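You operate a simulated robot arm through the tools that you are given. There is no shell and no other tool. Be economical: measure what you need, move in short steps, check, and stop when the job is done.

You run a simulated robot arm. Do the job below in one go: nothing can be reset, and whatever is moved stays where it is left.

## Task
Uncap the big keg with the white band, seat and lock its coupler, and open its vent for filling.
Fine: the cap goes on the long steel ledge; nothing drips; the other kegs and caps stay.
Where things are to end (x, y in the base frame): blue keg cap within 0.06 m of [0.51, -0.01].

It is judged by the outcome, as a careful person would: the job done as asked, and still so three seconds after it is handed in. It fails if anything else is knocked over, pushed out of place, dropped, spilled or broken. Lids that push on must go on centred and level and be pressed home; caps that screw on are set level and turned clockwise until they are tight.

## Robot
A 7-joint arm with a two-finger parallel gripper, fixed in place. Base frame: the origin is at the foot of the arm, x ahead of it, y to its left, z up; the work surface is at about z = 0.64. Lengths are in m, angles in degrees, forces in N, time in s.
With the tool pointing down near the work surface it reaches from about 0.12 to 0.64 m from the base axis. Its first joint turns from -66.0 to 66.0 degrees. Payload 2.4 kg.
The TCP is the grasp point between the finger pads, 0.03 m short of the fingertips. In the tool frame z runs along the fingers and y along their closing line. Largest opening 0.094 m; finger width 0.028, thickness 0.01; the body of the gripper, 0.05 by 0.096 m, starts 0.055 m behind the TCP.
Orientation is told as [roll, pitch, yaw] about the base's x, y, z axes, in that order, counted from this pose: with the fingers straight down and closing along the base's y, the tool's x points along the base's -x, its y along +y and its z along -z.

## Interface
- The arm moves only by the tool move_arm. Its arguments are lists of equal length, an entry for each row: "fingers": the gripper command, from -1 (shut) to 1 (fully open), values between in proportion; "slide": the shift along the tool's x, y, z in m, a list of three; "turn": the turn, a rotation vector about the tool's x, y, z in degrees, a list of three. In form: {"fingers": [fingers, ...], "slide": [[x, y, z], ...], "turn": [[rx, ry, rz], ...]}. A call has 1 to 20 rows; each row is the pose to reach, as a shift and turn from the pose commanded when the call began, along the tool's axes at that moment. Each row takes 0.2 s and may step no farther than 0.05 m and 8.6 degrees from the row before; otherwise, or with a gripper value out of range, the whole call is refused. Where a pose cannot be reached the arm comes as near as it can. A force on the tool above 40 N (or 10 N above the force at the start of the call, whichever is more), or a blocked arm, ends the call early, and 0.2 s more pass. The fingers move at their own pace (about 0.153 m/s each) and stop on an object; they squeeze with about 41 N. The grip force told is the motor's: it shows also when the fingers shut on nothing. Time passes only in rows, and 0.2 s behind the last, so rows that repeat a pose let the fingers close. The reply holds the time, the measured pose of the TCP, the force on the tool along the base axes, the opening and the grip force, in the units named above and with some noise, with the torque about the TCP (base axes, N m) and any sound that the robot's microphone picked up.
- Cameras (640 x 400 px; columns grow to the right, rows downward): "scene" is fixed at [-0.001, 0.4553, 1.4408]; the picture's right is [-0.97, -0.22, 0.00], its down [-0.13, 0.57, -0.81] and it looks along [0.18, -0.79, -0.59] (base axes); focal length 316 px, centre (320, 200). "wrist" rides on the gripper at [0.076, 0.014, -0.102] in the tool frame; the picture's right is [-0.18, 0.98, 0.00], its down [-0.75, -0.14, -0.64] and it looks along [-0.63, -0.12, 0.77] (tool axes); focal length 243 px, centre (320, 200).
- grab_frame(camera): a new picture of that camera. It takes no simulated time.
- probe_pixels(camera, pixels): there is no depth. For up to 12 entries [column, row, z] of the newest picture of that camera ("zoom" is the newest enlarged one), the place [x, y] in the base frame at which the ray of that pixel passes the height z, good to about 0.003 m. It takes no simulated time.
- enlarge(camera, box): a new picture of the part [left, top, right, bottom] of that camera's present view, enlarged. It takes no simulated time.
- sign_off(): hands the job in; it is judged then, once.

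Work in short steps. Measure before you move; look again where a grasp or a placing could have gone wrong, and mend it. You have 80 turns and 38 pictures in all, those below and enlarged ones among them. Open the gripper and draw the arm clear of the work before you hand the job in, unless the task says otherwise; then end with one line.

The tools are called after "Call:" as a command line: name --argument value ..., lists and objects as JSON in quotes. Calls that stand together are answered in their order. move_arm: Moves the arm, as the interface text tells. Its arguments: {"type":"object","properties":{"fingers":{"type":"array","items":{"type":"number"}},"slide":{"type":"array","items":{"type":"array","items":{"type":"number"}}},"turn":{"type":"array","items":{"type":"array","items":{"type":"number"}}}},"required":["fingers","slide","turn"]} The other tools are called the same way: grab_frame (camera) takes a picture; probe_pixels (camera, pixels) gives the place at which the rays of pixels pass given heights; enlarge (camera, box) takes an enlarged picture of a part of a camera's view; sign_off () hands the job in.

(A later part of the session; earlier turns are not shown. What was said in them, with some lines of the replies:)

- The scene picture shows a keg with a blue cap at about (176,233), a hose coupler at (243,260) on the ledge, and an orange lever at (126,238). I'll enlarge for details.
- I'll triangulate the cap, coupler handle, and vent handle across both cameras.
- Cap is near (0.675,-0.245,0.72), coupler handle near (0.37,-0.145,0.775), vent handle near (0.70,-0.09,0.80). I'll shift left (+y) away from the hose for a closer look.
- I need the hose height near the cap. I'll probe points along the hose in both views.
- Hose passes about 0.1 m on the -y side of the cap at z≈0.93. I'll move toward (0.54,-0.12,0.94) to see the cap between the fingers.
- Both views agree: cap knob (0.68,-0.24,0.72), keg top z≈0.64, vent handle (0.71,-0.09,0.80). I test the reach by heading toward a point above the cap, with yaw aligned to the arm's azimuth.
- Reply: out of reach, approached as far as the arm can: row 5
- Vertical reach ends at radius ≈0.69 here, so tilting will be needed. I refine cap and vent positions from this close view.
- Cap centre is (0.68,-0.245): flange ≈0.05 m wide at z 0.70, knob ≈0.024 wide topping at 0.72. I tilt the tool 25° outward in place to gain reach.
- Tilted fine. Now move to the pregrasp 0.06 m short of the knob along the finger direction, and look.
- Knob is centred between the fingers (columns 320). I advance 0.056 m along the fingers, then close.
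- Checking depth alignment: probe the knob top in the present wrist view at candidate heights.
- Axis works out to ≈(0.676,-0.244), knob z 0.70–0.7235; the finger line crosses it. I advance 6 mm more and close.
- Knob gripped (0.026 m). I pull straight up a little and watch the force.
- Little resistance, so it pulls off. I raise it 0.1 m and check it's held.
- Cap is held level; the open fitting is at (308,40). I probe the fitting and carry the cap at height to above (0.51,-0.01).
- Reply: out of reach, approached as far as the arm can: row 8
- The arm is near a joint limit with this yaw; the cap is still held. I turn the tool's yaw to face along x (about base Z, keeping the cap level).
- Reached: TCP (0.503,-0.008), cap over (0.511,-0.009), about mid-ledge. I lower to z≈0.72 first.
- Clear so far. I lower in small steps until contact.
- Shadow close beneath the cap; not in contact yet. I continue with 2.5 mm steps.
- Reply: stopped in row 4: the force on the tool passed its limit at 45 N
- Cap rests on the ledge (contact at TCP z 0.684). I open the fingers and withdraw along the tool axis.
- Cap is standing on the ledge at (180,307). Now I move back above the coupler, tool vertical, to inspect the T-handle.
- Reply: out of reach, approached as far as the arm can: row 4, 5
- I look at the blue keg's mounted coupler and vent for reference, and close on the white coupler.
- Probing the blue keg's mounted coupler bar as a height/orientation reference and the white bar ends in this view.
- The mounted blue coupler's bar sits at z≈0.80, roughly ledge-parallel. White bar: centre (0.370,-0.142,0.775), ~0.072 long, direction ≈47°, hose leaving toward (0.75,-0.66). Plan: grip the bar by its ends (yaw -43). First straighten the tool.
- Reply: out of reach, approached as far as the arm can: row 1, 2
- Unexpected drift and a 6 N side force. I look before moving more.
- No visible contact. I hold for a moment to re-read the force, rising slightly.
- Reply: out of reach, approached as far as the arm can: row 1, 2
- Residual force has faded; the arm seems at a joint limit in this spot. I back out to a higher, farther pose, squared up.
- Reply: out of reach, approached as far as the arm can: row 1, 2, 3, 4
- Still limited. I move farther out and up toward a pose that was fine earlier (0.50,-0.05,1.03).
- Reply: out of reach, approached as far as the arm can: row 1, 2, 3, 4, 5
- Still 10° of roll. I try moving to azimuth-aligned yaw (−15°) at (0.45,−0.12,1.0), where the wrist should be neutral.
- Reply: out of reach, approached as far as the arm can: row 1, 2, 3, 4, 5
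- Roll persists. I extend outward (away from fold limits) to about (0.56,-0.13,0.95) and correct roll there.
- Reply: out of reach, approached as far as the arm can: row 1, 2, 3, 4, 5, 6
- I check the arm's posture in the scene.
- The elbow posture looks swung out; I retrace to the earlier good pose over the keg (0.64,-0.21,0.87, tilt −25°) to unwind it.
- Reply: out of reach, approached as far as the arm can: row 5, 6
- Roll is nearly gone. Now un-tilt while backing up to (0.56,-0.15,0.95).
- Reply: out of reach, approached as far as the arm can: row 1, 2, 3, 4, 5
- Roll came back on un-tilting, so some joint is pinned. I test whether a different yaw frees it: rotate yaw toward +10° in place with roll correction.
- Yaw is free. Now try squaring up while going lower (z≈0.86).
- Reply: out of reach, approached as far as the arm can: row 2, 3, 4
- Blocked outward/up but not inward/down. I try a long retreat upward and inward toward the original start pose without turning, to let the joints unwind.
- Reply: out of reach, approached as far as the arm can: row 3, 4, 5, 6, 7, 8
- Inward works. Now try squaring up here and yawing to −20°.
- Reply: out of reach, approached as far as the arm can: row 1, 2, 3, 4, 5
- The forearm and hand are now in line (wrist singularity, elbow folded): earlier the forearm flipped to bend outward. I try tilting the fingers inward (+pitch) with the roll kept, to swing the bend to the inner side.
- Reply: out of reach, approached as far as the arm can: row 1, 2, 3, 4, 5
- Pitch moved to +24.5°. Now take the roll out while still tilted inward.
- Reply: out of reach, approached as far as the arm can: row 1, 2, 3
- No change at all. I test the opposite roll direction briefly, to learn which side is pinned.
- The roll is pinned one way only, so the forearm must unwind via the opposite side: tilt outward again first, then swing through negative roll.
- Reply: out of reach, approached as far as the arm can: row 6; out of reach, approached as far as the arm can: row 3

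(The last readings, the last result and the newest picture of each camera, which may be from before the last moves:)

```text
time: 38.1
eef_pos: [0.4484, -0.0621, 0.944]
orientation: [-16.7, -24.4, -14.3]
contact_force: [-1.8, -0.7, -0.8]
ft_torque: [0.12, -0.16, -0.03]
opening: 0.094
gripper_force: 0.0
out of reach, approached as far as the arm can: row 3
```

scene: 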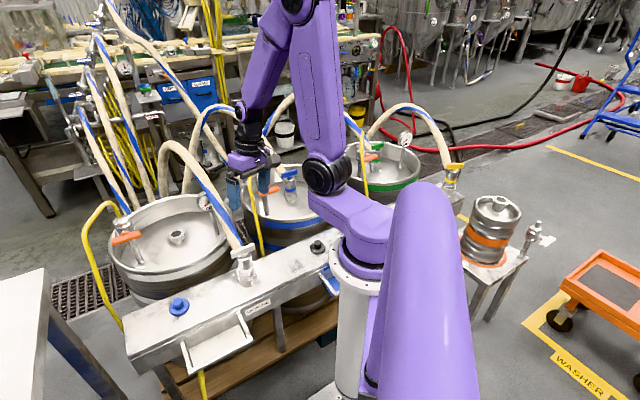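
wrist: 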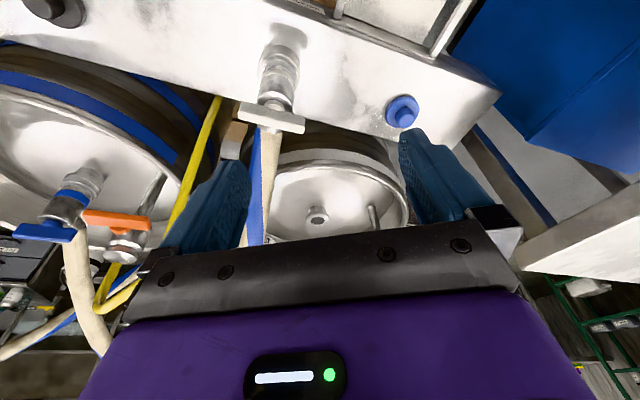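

Roll swung to −17°. Now pitch from −24° to about +8° keeping that roll.

Call:
move_arm --fingers '[1, 1, 1, 1, 1]' --slide '[[0, 0, 0], [0, 0, 0], [0, 0, 0], [0, 0, 0], [0, 0, 0]]' --turn '[[0, 7, 0], [0, 14, 0], [0, 21, 0], [0, 28, 0], [0, 34, 0]]'

Call:
move_arm --fingers '[1, 1, 1]' --slide '[[0, 0, 0], [0, 0, 0], [0, 0, 0]]' --turn '[[-5, 0, 0], [-10, 0, 0], [-15, 0, 0]]'

```text
time: 39.3
eef_pos: [0.4316, -0.0601, 0.9381]
orientation: [-11.3, 0.9, -35.1]
contact_force: [0.0, 0.0, 0.6]
ft_torque: [0.0, 0.02, 0.02]
opening: 0.094
gripper_force: 0.0
out of reach, approached as far as the arm can: row 4, 5
```

```text
time: 40.1
eef_pos: [0.4315, -0.0613, 0.9375]
orientation: [-11.3, 1.0, -35.2]
contact_force: [0.7, 0.0, 0.4]
ft_torque: [-0.02, 0.0, 0.02]
opening: 0.0939
gripper_force: 0.2
out of reach, approached as far as the arm can: row 1, 2, 3
```

Pinned near −11° roll; I continue pitching further inward (+25°) on this side, then take roll out.

Call:
move_arm --fingers '[1, 1, 1, 1]' --slide '[[0, 0, 0], [0, 0, 0], [0, 0, 0], [0, 0, 0]]' --turn '[[2, 7, 0], [4, 14, 0], [5, 21, 0], [5, 27, 0]]'

Call:
move_arm --fingers '[1, 1, 1]' --slide '[[0, 0, 0], [0, 0, 0], [0, 0, 0]]' --turn '[[-6, 0, 0], [-12, 0, 0], [-18, 0, 0]]'

```text
time: 41.1
eef_pos: [0.3276, -0.1173, 0.9411]
orientation: [-17.7, 24.7, -41.3]
contact_force: [0.2, 0.3, -0.4]
ft_torque: [0.0, 0.0, 0.01]
opening: 0.0941
gripper_force: 0.0
out of reach, approached as far as the arm can: row 1, 2, 3, 4
```

```text
time: 41.9
eef_pos: [0.3276, -0.1164, 0.94]
orientation: [-17.8, 24.6, -41.3]
contact_force: [0.1, -0.1, 0.7]
ft_torque: [0.0, 0.0, 0.02]
opening: 0.0941
gripper_force: 0.2
out of reach, approached as far as the arm can: row 1, 2, 3
```

I take one more look at the posture to understand the pinned joint.

Call:
enlarge --camera "scene" --box '[150, 0, 406, 160]'

```text
2.50 times, centred on (278, 80) of scene
```

zoom: 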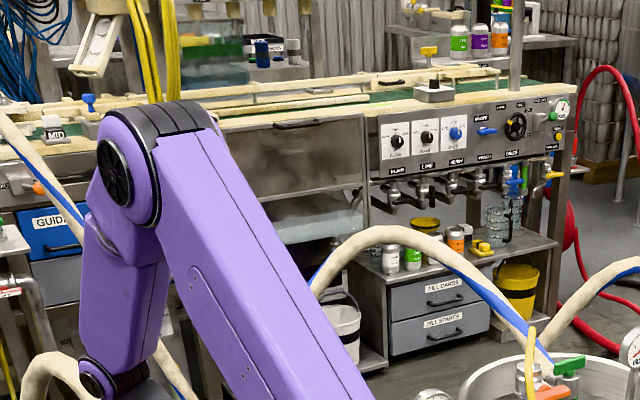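

The elbow is folded near its limit with the upper arm leaning forward. I carry the arm to the free +y side (0.45,0.10,0.98) while squaring the tool, to let the base joint re-centre.

Call:
move_arm --fingers '[1, 1, 1, 1, 1, 1, 1, 1]' --slide '[[0.007, 0.031, -0.005], [0.014, 0.062, -0.01], [0.02, 0.093, -0.015], [0.027, 0.124, -0.02], [0.034, 0.155, -0.025], [0.04, 0.186, -0.03], [0.047, 0.217, -0.035], [0.054, 0.245, -0.04]]' --turn '[[0, -6, 0], [0, -12, 0], [0, -18, -4], [0, -22, -9], [0, -25, -15], [0, -25, -21], [0, -25, -28], [0, -25, -34]]'

Call:
grab_frame --camera "scene"

```text
time: 43.7
eef_pos: [0.3795, 0.0458, 0.9196]
orientation: [-7.8, 6.1, -2.4]
contact_force: [0.8, -0.9, 1.0]
ft_torque: [0.01, 0.02, 0.02]
opening: 0.0942
gripper_force: 0.0
out of reach, approached as far as the arm can: row 6, 7, 8
```

```text
9 pictures are left
```

scene: 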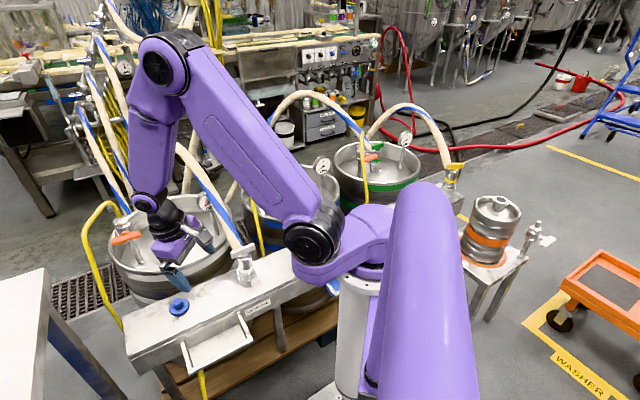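

The base joint has now swung toward the tool, folding the elbow more — wrong direction. At the start it pointed well to −y. I go up and to the −y side to swing it back.

Call:
move_arm --fingers '[1, 1, 1, 1, 1, 1, 1, 1]' --slide '[[0, 0, -0.03], [0, -0.02, -0.06], [0.0, -0.06, -0.08], [0.01, -0.1, -0.1], [0.02, -0.14, -0.12], [0.03, -0.18, -0.13], [0.05, -0.22, -0.14], [0.07, -0.26, -0.15]]' --turn '[[0, 0, 0], [0, 0, 0], [0, 0, 4], [0, 0, 9], [0, 0, 14], [0, 0, 20], [0, 0, 27], [0, 0, 34]]'

```text
time: 45.5
eef_pos: [0.3215, -0.1959, 1.0844]
orientation: [-13.4, 1.1, -35.3]
contact_force: [-1.1, 0.8, -0.3]
ft_torque: [0.03, 0.01, -0.02]
opening: 0.094
gripper_force: 0.2
out of reach, approached as far as the arm can: row 1, 2, 3, 4, 5, 6, 7, 8
```

Higher now. Continue to the −y side and remove roll.

Call:
move_arm --fingers '[1, 1, 1, 1, 1]' --slide '[[-0.006, -0.03, -0.01], [-0.013, -0.06, -0.02], [-0.02, -0.09, -0.03], [-0.026, -0.115, -0.04], [-0.033, -0.135, -0.04]]' --turn '[[-2.5, 0, 3], [-5, 0, 6], [-8, 0, 9], [-11, 0, 12], [-13, 0, 15]]'

```text
time: 46.7
eef_pos: [0.2729, -0.3122, 1.1046]
orientation: [-13.7, -2.6, -49.7]
contact_force: [-0.2, 0.5, -0.6]
ft_torque: [0.0, -0.01, -0.01]
opening: 0.0939
gripper_force: 0.1
out of reach, approached as far as the arm can: row 1, 2, 3, 4, 5
```

Roll is still pinned. I extend upward and outward to (0.40,-0.28,1.18) without turning, opening the elbow so the wrist bends inward.

Call:
move_arm --fingers '[1, 1, 1, 1, 1]' --slide '[[-0.01, 0.02, -0.02], [-0.024, 0.048, -0.04], [-0.036, 0.072, -0.06], [-0.048, 0.096, -0.07], [-0.06, 0.119, -0.08]]' --turn '[[0, 0, 0], [0, 0, 0], [0, 0, 0], [0, 0, 0], [0, 0, 0]]'

Call:
move_arm --fingers '[1, 1, 1]' --slide '[[0, 0, 0], [0, 0, 0], [0, 0, 0]]' --turn '[[-5, 2, -4], [-9, 2, -8], [-13, 2, -12]]'

```text
time: 47.9
eef_pos: [0.3454, -0.2844, 1.1378]
orientation: [-14.8, -2.9, -49.3]
contact_force: [-0.1, 1.1, -1.0]
ft_torque: [0.01, 0.01, -0.02]
opening: 0.094
gripper_force: 0.1
out of reach, approached as far as the arm can: row 2, 3, 4, 5
```

```text
time: 48.7
eef_pos: [0.3416, -0.2842, 1.1124]
orientation: [-14.1, -1.7, -42.7]
contact_force: [-0.2, 0.1, 0.0]
ft_torque: [0.05, -0.05, 0.0]
opening: 0.094
gripper_force: 0.2
out of reach, approached as far as the arm can: row 1, 2, 3
```

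I'll go around the "dead cone" by pitching far inward (+45°), where the hand bends clearly the other way, then remove roll.

Call:
move_arm --fingers '[1, 1, 1, 1, 1, 1]' --slide '[[0, 0, 0], [0, 0, 0], [0, 0, 0], [0, 0, 0], [0, 0, 0], [0, 0, 0]]' --turn '[[0, 8, 0], [0, 16, 0], [0, 24, 0], [0, 32, 0], [0, 40, 0], [0, 48, 0]]'

Call:
move_arm --fingers '[1, 1, 1]' --slide '[[0, 0, 0], [0, 0, 0], [0, 0, 0]]' --turn '[[-6, 0, 0], [-12, 0, 0], [-18, 0, 0]]'

```text
time: 50.1
eef_pos: [0.3268, -0.2806, 1.1028]
orientation: [-27.7, 42.5, -62.4]
contact_force: [0.5, -0.4, 0.6]
ft_torque: [0.0, 0.0, 0.0]
opening: 0.0938
gripper_force: 0.1
out of reach, approached as far as the arm can: row 1, 2, 3, 4, 5, 6
```

```text
time: 50.9
eef_pos: [0.321, -0.2819, 1.0988]
orientation: [-27.1, 41.7, -63.7]
contact_force: [0.2, -0.1, 0.2]
ft_torque: [-0.02, 0.02, 0.0]
opening: 0.0938
gripper_force: 0.1
out of reach, approached as far as the arm can: row 1, 2, 3
```

Forearm roll seems limited to ±≈147° about the outward bend, so I must return to a clean, strong outward bend (roll centred), then un-tilt purely in plane. Step one: swing outward 85° while moving toward (0.42,-0.13,1.10).

Call:
move_arm --fingers '[1, 1, 1, 1, 1, 1, 1, 1, 1, 1, 1]' --slide '[[0.006, 0.015, -0.0015], [0.012, 0.03, -0.003], [0.018, 0.045, -0.005], [0.025, 0.06, -0.007], [0.031, 0.075, -0.008], [0.037, 0.09, -0.01], [0.043, 0.106, -0.011], [0.05, 0.121, -0.013], [0.055, 0.136, -0.014], [0.061, 0.151, -0.016], [0.067, 0.166, -0.018]]' --turn '[[0, -8, 0], [0, -16, 0], [0, -24, 0], [0, -32, 0], [0, -40, 0], [0, -48, 0], [0, -56, 0], [0, -64, 0], [0, -72, 0], [0, -80, 0], [0, -85, 0]]'

Call:
move_arm --fingers '[1, 1, 1, 1, 1, 1]' --slide '[[0.0135, 0.0173, 0.0106], [0.027, 0.0347, 0.0211], [0.04, 0.052, 0.0317], [0.054, 0.0693, 0.0423], [0.067, 0.0867, 0.0528], [0.081, 0.104, 0.0634]]' --turn '[[-4.83, -2.7, -5.8], [-9.7, -5.4, -11.5], [-14.5, -8.2, -17.3], [-19.3, -10.9, -23], [-24.2, -13.6, -28.8], [-29, -16.3, -34.6]]'

```text
time: 53.3
eef_pos: [0.4208, -0.1303, 1.0983]
orientation: [-25.2, -37.3, -28.8]
contact_force: [0.5, 0.4, 0.3]
ft_torque: [0.0, 0.0, 0.02]
opening: 0.0942
gripper_force: 0.0
```

```text
time: 54.7
eef_pos: [0.4501, -0.0705, 0.9687]
orientation: [-25.3, -37.1, 19.1]
contact_force: [-0.2, -0.6, -0.3]
ft_torque: [0.04, -0.01, -0.01]
opening: 0.0937
gripper_force: 0.0
```

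All reachable now in a tilted posture — so I'll simply work with an outward tilt of 40° and never go vertical. Next: pre-grasp for the coupler bar (yaw −43°, tilt 40°) 0.09 m short of it.

Call:
move_arm --fingers '[1, 1, 1, 1, 1, 1, 1]' --slide '[[0.025, 0.003, 0.0015], [0.05, 0.006, 0.003], [0.075, 0.009, 0.0045], [0.1, 0.0115, 0.006], [0.125, 0.0145, 0.007], [0.15, 0.017, 0.0085], [0.174, 0.02, 0.01]]' --turn '[[2.1, 1.1, 6.7], [4.3, 2.3, 13.5], [6.4, 3.4, 20.2], [8.5, 4.5, 26.9], [10.6, 5.6, 33.6], [12.8, 6.8, 40.4], [14.9, 7.9, 47.1]]'

```text
time: 56.3
eef_pos: [0.3244, -0.101, 0.8493]
orientation: [0.1, -40.2, -43.3]
contact_force: [0.7, 0.8, 0.0]
ft_torque: [0.01, 0.03, 0.0]
opening: 0.094
gripper_force: 0.1
```

Exactly reached. I take a wrist picture to align with the bar.

Call:
grab_frame --camera "wrist"

```text
8 pictures are left
```

wrist: 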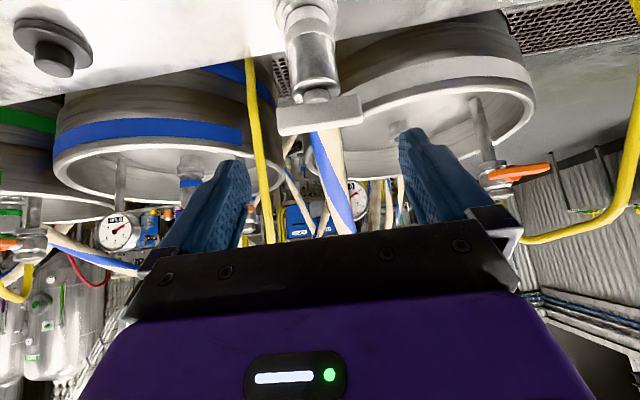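

The bar's centre (320,115) matches the projected point 0.09 m ahead of the TCP (320,122), and its slope matches the finger line. I advance 0.088 m and close gently on its ends.

Call:
move_arm --fingers '[1, 1, 1, 1, 1]' --slide '[[0, 0, 0.02], [0, 0, 0.04], [0, 0, 0.06], [0, 0, 0.077], [0, 0, 0.088]]' --turn '[[0, 0, 0], [0, 0, 0], [0, 0, 0], [0, 0, 0], [0, 0, 0]]'

Call:
grab_frame --camera "wrist"

```text
time: 57.5
eef_pos: [0.3661, -0.1392, 0.7822]
orientation: [0.0, -40.0, -43.0]
contact_force: [-0.8, -0.1, -1.1]
ft_torque: [-0.02, 0.0, -0.02]
opening: 0.094
gripper_force: 0.1
```

```text
7 pictures are left
```

wrist: 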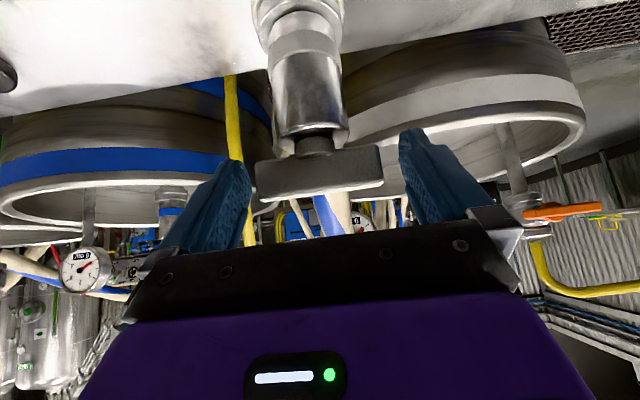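

The bar (255–383, row 172) sits between the fingers, ~0.015 m ahead of the TCP. I close on it.

Call:
move_arm --fingers '[0.9, -1, -1, -1]' --slide '[[0, 0, 0.004], [0, 0, 0.004], [0, 0, 0.004], [0, 0, 0.004]]' --turn '[[0, 0, 0], [0, 0, 0], [0, 0, 0], [0, 0, 0]]'

```text
time: 58.5
eef_pos: [0.3681, -0.1417, 0.781]
orientation: [0.0, -40.5, -43.2]
contact_force: [-11.8, -2.1, 38.0]
ft_torque: [-1.13, 0.18, -0.28]
opening: 0.0719
gripper_force: 40.8
```

Gripped at 0.072 m, but it pushes 38 N upward on the tool. I relieve by lifting a few millimetres and watch.

Call:
move_arm --fingers '[-1, -1, -1]' --slide '[[-0.0013, 0, -0.0015], [-0.0026, 0, -0.0031], [-0.0039, 0, -0.0046]]' --turn '[[0, 0, 0], [0, 0, 0], [0, 0, 0]]'

```text
time: 59.3
eef_pos: [0.3676, -0.1382, 0.7837]
orientation: [0.2, -39.8, -42.9]
contact_force: [0.1, -0.5, -10.5]
ft_torque: [0.02, 0.04, -0.01]
opening: 0.0716
gripper_force: 41.4
```

Now −10.5 N (load of the coupler). Continue lifting 2 cm and compare.

Call:
move_arm --fingers '[-1, -1, -1, -1]' --slide '[[-0.0032, 0, -0.0038], [-0.0064, 0, -0.0077], [-0.0129, 0, -0.0153], [-0.0193, 0, -0.023]]' --turn '[[0, 0, 0], [0, 0, 0], [0, 0, 0], [0, 0, 0]]'

```text
time: 60.3
eef_pos: [0.3674, -0.1391, 0.815]
orientation: [0.0, -40.0, -43.0]
contact_force: [-0.7, 0.1, -10.1]
ft_torque: [0.03, 0.05, 0.03]
opening: 0.0716
gripper_force: 40.9
```

The coupler came off its dock freely (weight ≈10 N). I lift it to z 0.92 and carry it upright over the keg.

Call:
move_arm --fingers '[-1, -1, -1, -1, -1, -1, -1, -1, -1, -1, -1]' --slide '[[-0.0225, 0, -0.0268], [-0.045, 0, -0.0536], [-0.0675, 0, -0.0804], [-0.0956, 0.0165, -0.0568], [-0.1238, 0.033, -0.0332], [-0.1519, 0.0495, -0.0095], [-0.18, 0.066, 0.0141], [-0.2081, 0.0825, 0.0377], [-0.2363, 0.099, 0.0614], [-0.2644, 0.1155, 0.085], [-0.2927, 0.132, 0.1086]]' --turn '[[0, 0, 0], [0, 0, 0], [0, 0, 0], [0, 0, 0], [0, 0, 0], [0, 0, 0], [0, 0, 0], [0, 0, 0], [0, 0, 0], [0, 0, 0], [0, 0, 0]]'

```text
time: 62.7
eef_pos: [0.6731, -0.2455, 0.9172]
orientation: [-0.1, -40.0, -43.0]
contact_force: [0.0, 0.2, -11.5]
ft_torque: [0.02, 0.04, -0.01]
opening: 0.0715
gripper_force: 40.9
```

Now over the keg. I rotate it about the vertical to yaw ≈+22° so there is clockwise travel available for locking.

Call:
move_arm --fingers '[-1, -1, -1, -1, -1, -1, -1, -1]' --slide '[[0, 0, 0], [0, 0, 0], [0, 0, 0], [0, 0, 0], [0, 0, 0], [0, 0, 0], [0, 0, 0], [0, 0, 0]]' --turn '[[-5.22, 0, -6.22], [-10.45, 0, -12.45], [-15.7, 0, -18.7], [-20.9, 0, -24.9], [-26.1, 0, -31.1], [-31.35, 0, -37.35], [-36.6, 0, -43.6], [-41.8, 0, -49.8]]'

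Call:
enlarge --camera "scene" --box '[90, 120, 290, 245]'

```text
time: 64.5
eef_pos: [0.6737, -0.241, 0.9204]
orientation: [0.0, -39.9, 22.4]
contact_force: [0.6, 3.4, -10.1]
ft_torque: [0.03, 0.05, -0.05]
opening: 0.0716
gripper_force: 41.3
out of reach, approached as far as the arm can: row 4, 5
```

```text
3.20 times, centred on (190, 182) of scene
```

zoom: 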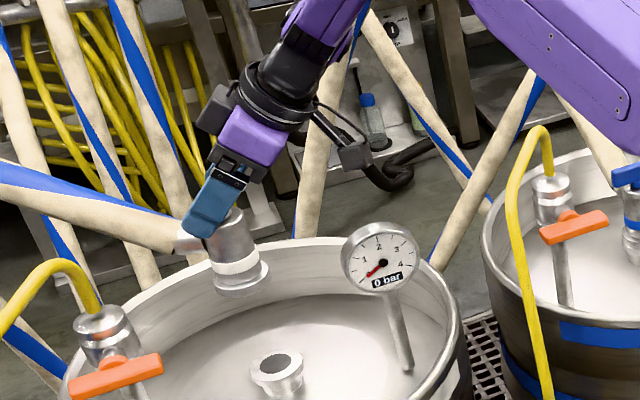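

The coupler hangs upright; I probe its lower rim and the fitting for alignment in the scene view.

Call:
probe_pixels --camera "zoom" --pixels '[[240, 278, 0.78], [240, 278, 0.79], [240, 278, 0.8], [240, 278, 0.81], [277, 364, 0.68], [277, 364, 0.69], [277, 364, 0.7], [278, 392, 0.64], [237, 262, 0.82], [237, 262, 0.84]]'

```text
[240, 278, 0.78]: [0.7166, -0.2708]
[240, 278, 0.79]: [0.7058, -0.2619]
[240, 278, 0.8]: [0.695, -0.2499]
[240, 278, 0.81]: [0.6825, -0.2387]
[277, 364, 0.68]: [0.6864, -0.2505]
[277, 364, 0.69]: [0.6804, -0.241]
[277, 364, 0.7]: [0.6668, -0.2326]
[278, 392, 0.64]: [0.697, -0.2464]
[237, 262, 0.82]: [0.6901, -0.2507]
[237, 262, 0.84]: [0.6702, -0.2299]
```

Fitting at (0.680,-0.245), coupler axis at (0.681,-0.238), bottom z≈0.81. I correct sideways by 7 mm and lower 0.09 m.

Call:
move_arm --fingers '[-1, -1, -1, -1]' --slide '[[0.0028, -0.0061, -0.0023], [0.022, -0.0061, 0.02], [0.041, -0.0061, 0.0435], [0.0607, -0.0061, 0.0666]]' --turn '[[0, 0, 0], [0, 0, 0], [0, 0, 0], [0, 0, 0]]'

Call:
enlarge --camera "scene" --box '[130, 180, 230, 242]'

```text
time: 65.5
eef_pos: [0.6719, -0.2519, 0.8293]
orientation: [-0.1, -40.1, 22.1]
contact_force: [-0.2, -0.9, -9.1]
ft_torque: [-0.03, 0.04, 0.01]
opening: 0.0716
gripper_force: 40.7
```

```text
6.40 times, centred on (180, 211) of scene
```

zoom: 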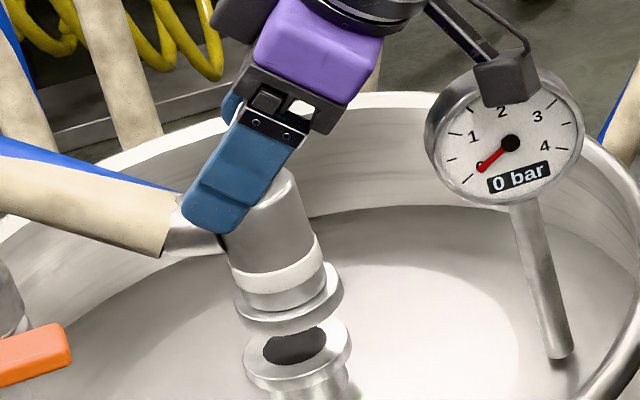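

I check alignment of the coupler's bottom rim against the fitting rim.

Call:
probe_pixels --camera "zoom" --pixels '[[290, 300, 0.715], [290, 300, 0.72], [290, 300, 0.725], [297, 355, 0.685], [297, 355, 0.69], [297, 355, 0.695], [236, 300, 0.72], [343, 295, 0.72], [244, 355, 0.69], [352, 352, 0.69]]'

```text
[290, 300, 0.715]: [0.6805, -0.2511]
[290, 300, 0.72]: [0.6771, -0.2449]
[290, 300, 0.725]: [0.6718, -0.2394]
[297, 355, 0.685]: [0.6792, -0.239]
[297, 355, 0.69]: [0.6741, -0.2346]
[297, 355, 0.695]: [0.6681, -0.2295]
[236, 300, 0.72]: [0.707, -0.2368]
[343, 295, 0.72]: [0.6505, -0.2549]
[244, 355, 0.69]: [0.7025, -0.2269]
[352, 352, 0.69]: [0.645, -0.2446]
```

Aligned within ~3 mm; I nudge +y 2 mm, turn 10° clockwise (away from the gauge) and lower 20 mm in small steps.

Call:
move_arm --fingers '[-1, -1, -1, -1, -1, -1]' --slide '[[0, 0.002, 0], [0.0, 0.002, 0.0], [0.0032, 0.002, 0.0038], [0.0064, 0.002, 0.0077], [0.0096, 0.002, 0.0115], [0.0129, 0.002, 0.0153]]' --turn '[[3.2, 0, 3.8], [6.4, 0, 7.7], [6.4, 0, 7.7], [6.4, 0, 7.7], [6.4, 0, 7.7], [6.4, 0, 7.7]]'

```text
time: 66.9
eef_pos: [0.6719, -0.2494, 0.8106]
orientation: [0.0, -40.1, 12.0]
contact_force: [0.0, 0.4, -10.1]
ft_torque: [-0.03, 0.05, 0.02]
opening: 0.0716
gripper_force: 42.0
```

No contact yet. Continue down in 3 mm steps.

Call:
move_arm --fingers '[-1, -1, -1, -1, -1, -1, -1]' --slide '[[0.0019, 0.001, 0.0023], [0.0039, 0.001, 0.0046], [0.0058, 0.001, 0.0069], [0.0077, 0.001, 0.0092], [0.0096, 0.001, 0.0115], [0.0116, 0.001, 0.0138], [0.0135, 0.001, 0.0161]]' --turn '[[0, 0, 0], [0, 0, 0], [0, 0, 0], [0, 0, 0], [0, 0, 0], [0, 0, 0], [0, 0, 0]]'

```text
time: 68.5
eef_pos: [0.6751, -0.2497, 0.7965]
orientation: [-0.5, -40.8, 12.4]
contact_force: [-2.2, -1.3, 33.7]
ft_torque: [0.57, -0.6, -0.02]
opening: 0.0716
gripper_force: 41.1
```

Contact with 34 N down force at TCP z 0.7965 (bar ≈0.788), laterally quiet. I ease slightly and turn clockwise 40°, watching torque and sound.

Call:
move_arm --fingers '[-1, -1, -1, -1, -1]' --slide '[[-0.0014, 0.001, -0.0014], [-0.0015, 0.0021, -0.0013], [-0.0018, 0.003, -0.0011], [-0.0021, 0.004, -0.0008], [-0.0027, 0.0048, -0.0003]]' --turn '[[5.1, 0, 6.1], [10.3, 0, 12.3], [15.4, 0, 18.4], [20.6, 0, 24.5], [25.7, 0, 30.6]]'

```text
time: 69.7
eef_pos: [0.6742, -0.2438, 0.7958]
orientation: [-0.1, -40.6, -28.0]
contact_force: [10.8, -4.7, 21.5]
ft_torque: [-0.26, 0.42, 0.02]
opening: 0.0718
gripper_force: 41.2
```

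It turned with hardly any torque. I check whether it is really seated.

Call:
enlarge --camera "scene" --box '[130, 180, 230, 242]'

```text
6.40 times, centred on (180, 211) of scene
```

zoom: 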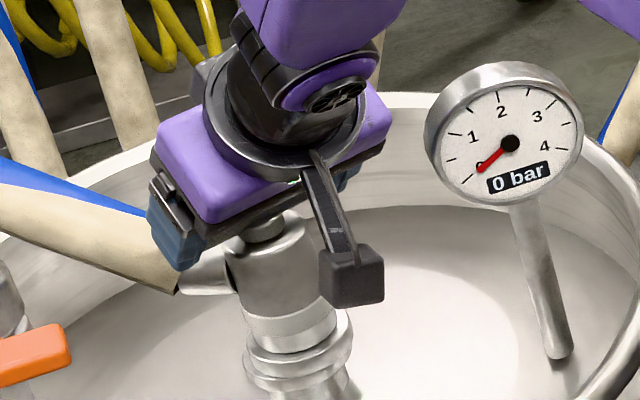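

The coupler sits flange-on-flange and coaxial, with the hose stub staying put while the handle turns: seated. I continue clockwise another 40°.

Call:
move_arm --fingers '[-1, -1, -1, -1, -1]' --slide '[[-0.0016, 0.001, 0.0013], [-0.0017, 0.0021, 0.0015], [-0.002, 0.003, 0.0017], [-0.0023, 0.004, 0.002], [-0.0029, 0.0048, 0.0024]]' --turn '[[5.1, 0, 6.1], [10.3, 0, 12.3], [15.4, 0, 18.4], [20.6, 0, 24.5], [25.7, 0, 30.6]]'

```text
time: 70.2
eef_pos: [0.6756, -0.2439, 0.7937]
orientation: [0.0, -40.4, -36.8]
contact_force: [-19.1, 8.7, 15.2]
ft_torque: [0.19, 0.06, -0.05]
opening: 0.0718
gripper_force: 41.1
stopped in row 2: the force on the tool passed its limit at 43 N (the readings are from after the stop); the commanded pose is now the measured one
```

Side force built up because I over-shifted outward. I continue the turn with a corrected centre, in smaller steps.

Call:
move_arm --fingers '[-1, -1, -1, -1, -1]' --slide '[[0.0004, 0.0008, -0.0003], [0.0002, 0.0017, -0.0002], [0.0001, 0.0025, 0], [-0.0001, 0.0033, 0.0001], [-0.0004, 0.004, 0.0004]]' --turn '[[3.9, 0, 4.6], [7.7, 0, 9.2], [11.6, 0, 13.8], [15.4, 0, 18.4], [19.3, 0, 23]]'

```text
time: 71.3
eef_pos: [0.6789, -0.2406, 0.7945]
orientation: [0.1, -40.4, -66.9]
contact_force: [-11.8, 5.8, 15.0]
ft_torque: [-1.28, 0.95, -0.08]
opening: 0.0717
gripper_force: 41.1
```

No hard stop yet at −67° (79° turned). I go on in small steps to about −82°.

Call:
move_arm --fingers '[-1, -1, -1]' --slide '[[0.0003, 0.0008, -0.0003], [0.0002, 0.0015, -0.0002], [0.0001, 0.0022, 0]]' --turn '[[3.5, 0, 4.2], [6.9, 0, 8.2], [10.3, 0, 12.3]]'

```text
time: 72.2
eef_pos: [0.6803, -0.2392, 0.796]
orientation: [1.4, -40.3, -82.9]
contact_force: [17.0, -7.5, -11.3]
ft_torque: [0.19, 1.47, 0.12]
opening: 0.0723
gripper_force: 41.3
out of reach, approached as far as the arm can: row 3
stopped in row 3: the force on the tool passed its limit at 48 N (the readings are from after the stop); the commanded pose is now the measured one
```

About 95° turned; likely at the stop. I open slightly and rise vertically to inspect.

Call:
move_arm --fingers '[0.75, 0.75, 0.75, 0.75, 0.75, 0.75]' --slide '[[0, 0, 0], [0, 0, 0], [-0.0096, 0, -0.0115], [-0.0225, 0, -0.0268], [-0.0418, 0, -0.0498], [-0.061, 0, -0.0728]]' --turn '[[0, 0, 0], [0, 0, 0], [0, 0, 0], [0, 0, 0], [0, 0, 0], [0, 0, 0]]'

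Call:
enlarge --camera "scene" --box '[100, 165, 240, 252]'

```text
time: 73.7
eef_pos: [0.6763, -0.2391, 0.8918]
orientation: [1.4, -40.4, -83.1]
contact_force: [-0.5, -0.4, -0.3]
ft_torque: [0.03, -0.01, -0.05]
opening: 0.0825
gripper_force: 0.1
```

```text
4.57 times, centred on (170, 208) of scene
```

zoom: 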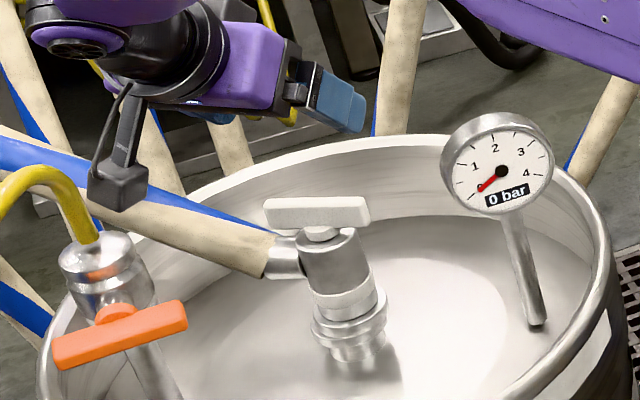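

Coupler is seated level, bar now parallel to the hose stub (locked). Next the vent: the orange bar lies horizontal across the vertical pipe (closed). I probe its ends.

Call:
probe_pixels --camera "zoom" --pixels '[[54, 356, 0.8], [187, 317, 0.8], [120, 336, 0.8], [120, 336, 0.81], [54, 356, 0.81], [187, 317, 0.81], [103, 282, 0.81], [100, 245, 0.84], [320, 210, 0.79], [268, 214, 0.79], [369, 211, 0.79]]'

Call:
move_arm --fingers '[0.5, 0, -0.5, -1, -1, -1, -1]' --slide '[[-0.0193, 0, -0.023], [-0.0386, 0, -0.046], [-0.0386, 0, -0.046], [-0.0386, 0, -0.046], [-0.0386, 0, -0.046], [-0.0386, 0, -0.046], [-0.0386, 0, -0.046]]' --turn '[[0, 0, 0], [0, 0, 0], [-4.9, 0, -5.8], [-9.8, 0, -11.6], [-14.7, 0, -17.4], [-19.6, 0, -23.2], [-24.4, 0, -29.1]]'

```text
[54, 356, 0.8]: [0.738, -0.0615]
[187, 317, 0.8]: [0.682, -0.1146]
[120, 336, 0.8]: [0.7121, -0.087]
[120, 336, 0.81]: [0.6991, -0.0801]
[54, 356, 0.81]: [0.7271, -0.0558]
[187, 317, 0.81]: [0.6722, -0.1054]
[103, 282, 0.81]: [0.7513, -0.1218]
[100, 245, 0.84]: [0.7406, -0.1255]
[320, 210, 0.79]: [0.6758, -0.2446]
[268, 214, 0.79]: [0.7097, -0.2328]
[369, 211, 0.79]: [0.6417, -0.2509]
```

```text
time: 75.2
eef_pos: [0.6768, -0.238, 0.951]
orientation: [0.9, -41.0, -44.6]
contact_force: [0.5, 1.5, -0.3]
ft_torque: [-0.01, -0.02, 0.01]
opening: 0.0
gripper_force: 32.6
```

Handle: centre (0.712,-0.087,0.80), ends (0.738,-0.062)/(0.682,-0.115), on a horizontal stem facing the base side. I'll push its left/far end down with the closed fingertips (counter-clockwise). Move above that end first.

Call:
move_arm --fingers '[-1, -1, -1, -1, -1, -1, -1]' --slide '[[0.0259, 0.029, -0.0225], [0.0517, 0.0575, -0.045], [0.0776, 0.086, -0.0674], [0.1034, 0.115, -0.0899], [0.1034, 0.138, -0.0568], [0.1034, 0.16, -0.0236], [0.1218, 0.16, -0.0024]]' --turn '[[0, 0, 0], [0, 0, 0], [0, 0, 0], [0, 0, 0], [0, 0, 0], [0, 0, 0], [0, 0, 0]]'

Call:
enlarge --camera "scene" --box '[80, 175, 208, 255]'

```text
time: 76.8
eef_pos: [0.7209, -0.0581, 0.876]
orientation: [0.8, -41.0, -44.8]
contact_force: [-0.6, -0.4, 0.0]
ft_torque: [0.01, 0.01, 0.0]
opening: 0.0
gripper_force: 33.2
```

```text
5.00 times, centred on (144, 215) of scene
```

zoom: 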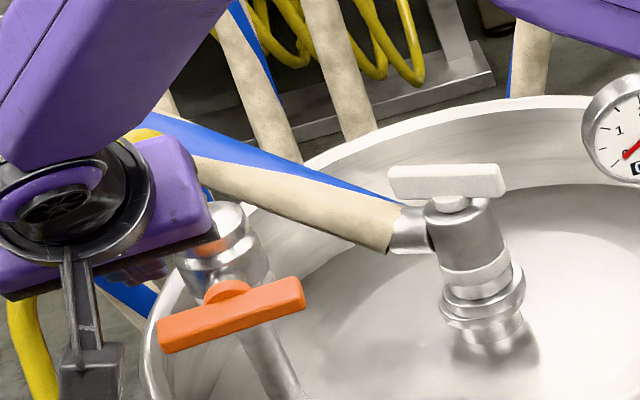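

Hand is above the handle's left end, not touching. I push down past the pivot and then sweep toward the pipe to bring the bar upright.

Call:
move_arm --fingers '[-1, -1, -1, -1, -1, -1, -1, -1, -1]' --slide '[[0.0131, 0.003, 0.0151], [0.0262, 0.003, 0.0302], [0.0341, 0.003, 0.0393], [0.042, 0.003, 0.0483], [0.0485, 0.003, 0.0559], [0.0544, 0.003, 0.0627], [0.0551, -0.002, 0.0634], [0.0551, -0.006, 0.0634], [0.0551, -0.01, 0.0634]]' --turn '[[0, 0, 0], [0, 0, 0], [0, 0, 0], [0, 0, 0], [0, 0, 0], [0, 0, 0], [0, 0, 0], [0, 0, 0], [0, 0, 0]]'

```text
time: 78.8
eef_pos: [0.7146, -0.0647, 0.7892]
orientation: [0.8, -41.0, -44.7]
contact_force: [1.6, 2.6, -0.1]
ft_torque: [-0.04, 0.03, -0.03]
opening: 0.0002
gripper_force: 33.1
```

Light contact along the sweep: the handle moved. I back off sideways, rise, and withdraw, then look.

Call:
move_arm --fingers '[-1, -1, -1, -1, -1, -1, -1, -1, -1]' --slide '[[0, 0.008, 0], [0, 0.014, 0], [-0.0197, 0.014, -0.0227], [-0.0393, 0.014, -0.0453], [-0.059, 0.014, -0.068], [-0.05, 0.014, -0.103], [-0.04, 0.014, -0.138], [-0.03, 0.014, -0.173], [-0.021, 0.014, -0.207]]' --turn '[[0, 0, 0], [0, 0, 0], [0, 0, 0], [0, 0, 0], [0, 0, 0], [0, 0, 0], [0, 0, 0], [0, 0, 0], [0, 0, 0]]'

Call:
enlarge --camera "scene" --box '[80, 170, 272, 290]'

```text
time: 80.8
eef_pos: [0.638, 0.0285, 0.9597]
orientation: [0.8, -41.0, -44.7]
contact_force: [-0.9, 0.6, 0.7]
ft_torque: [-0.04, 0.0, 0.0]
opening: 0.0
gripper_force: 33.0
```

```text
3.33 times, centred on (176, 230) of scene
5 turns are left
```

zoom: 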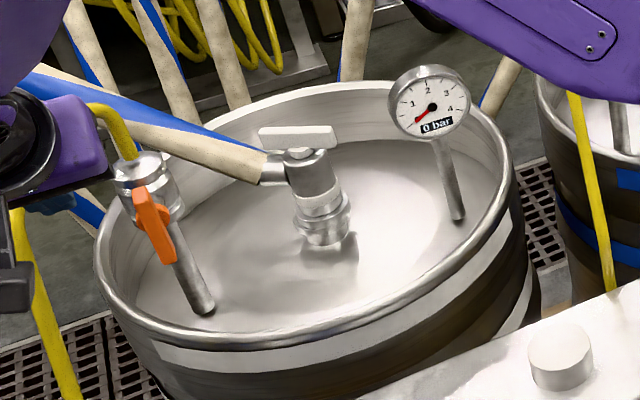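

The vent handle is now upright in line with its pipe (open), and the coupler is seated with its bar turned to lock. I open the gripper and draw the arm farther clear.

Call:
move_arm --fingers '[-0.5, 0.5, 1, 1]' --slide '[[0.011, 0, -0.026], [0.022, 0, -0.052], [0.032, 0, -0.078], [0.043, 0, -0.104]]' --turn '[[0, 0, 0], [0, 0, 0], [0, 0, 0], [0, 0, 0]]'

Call:
grab_frame --camera "scene"

```text
time: 81.8
eef_pos: [0.5649, 0.0976, 1.0106]
orientation: [0.9, -41.0, -44.8]
contact_force: [-0.6, 0.8, 0.5]
ft_torque: [0.02, -0.01, -0.03]
opening: 0.094
gripper_force: 0.1
```

```text
0 pictures are left
4 turns are left
```

scene: 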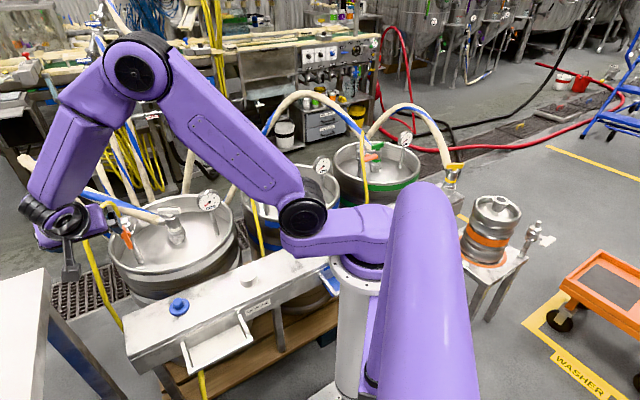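

The cap is on the ledge at (179,307), the coupler is on the keg, the vent handle is upright, and the arm is clear. I hand the job in.

Call:
sign_off

```text
The job is handed in.
```

I uncapped the white-band keg and left the blue cap on the ledge near (0.51, 0.00). The coupler is seated and its handle turned about 90° clockwise, and the vent handle now stands in line with its pipe. I judged the lock by the handle's angle and the force at the end of its turn; there was no click.
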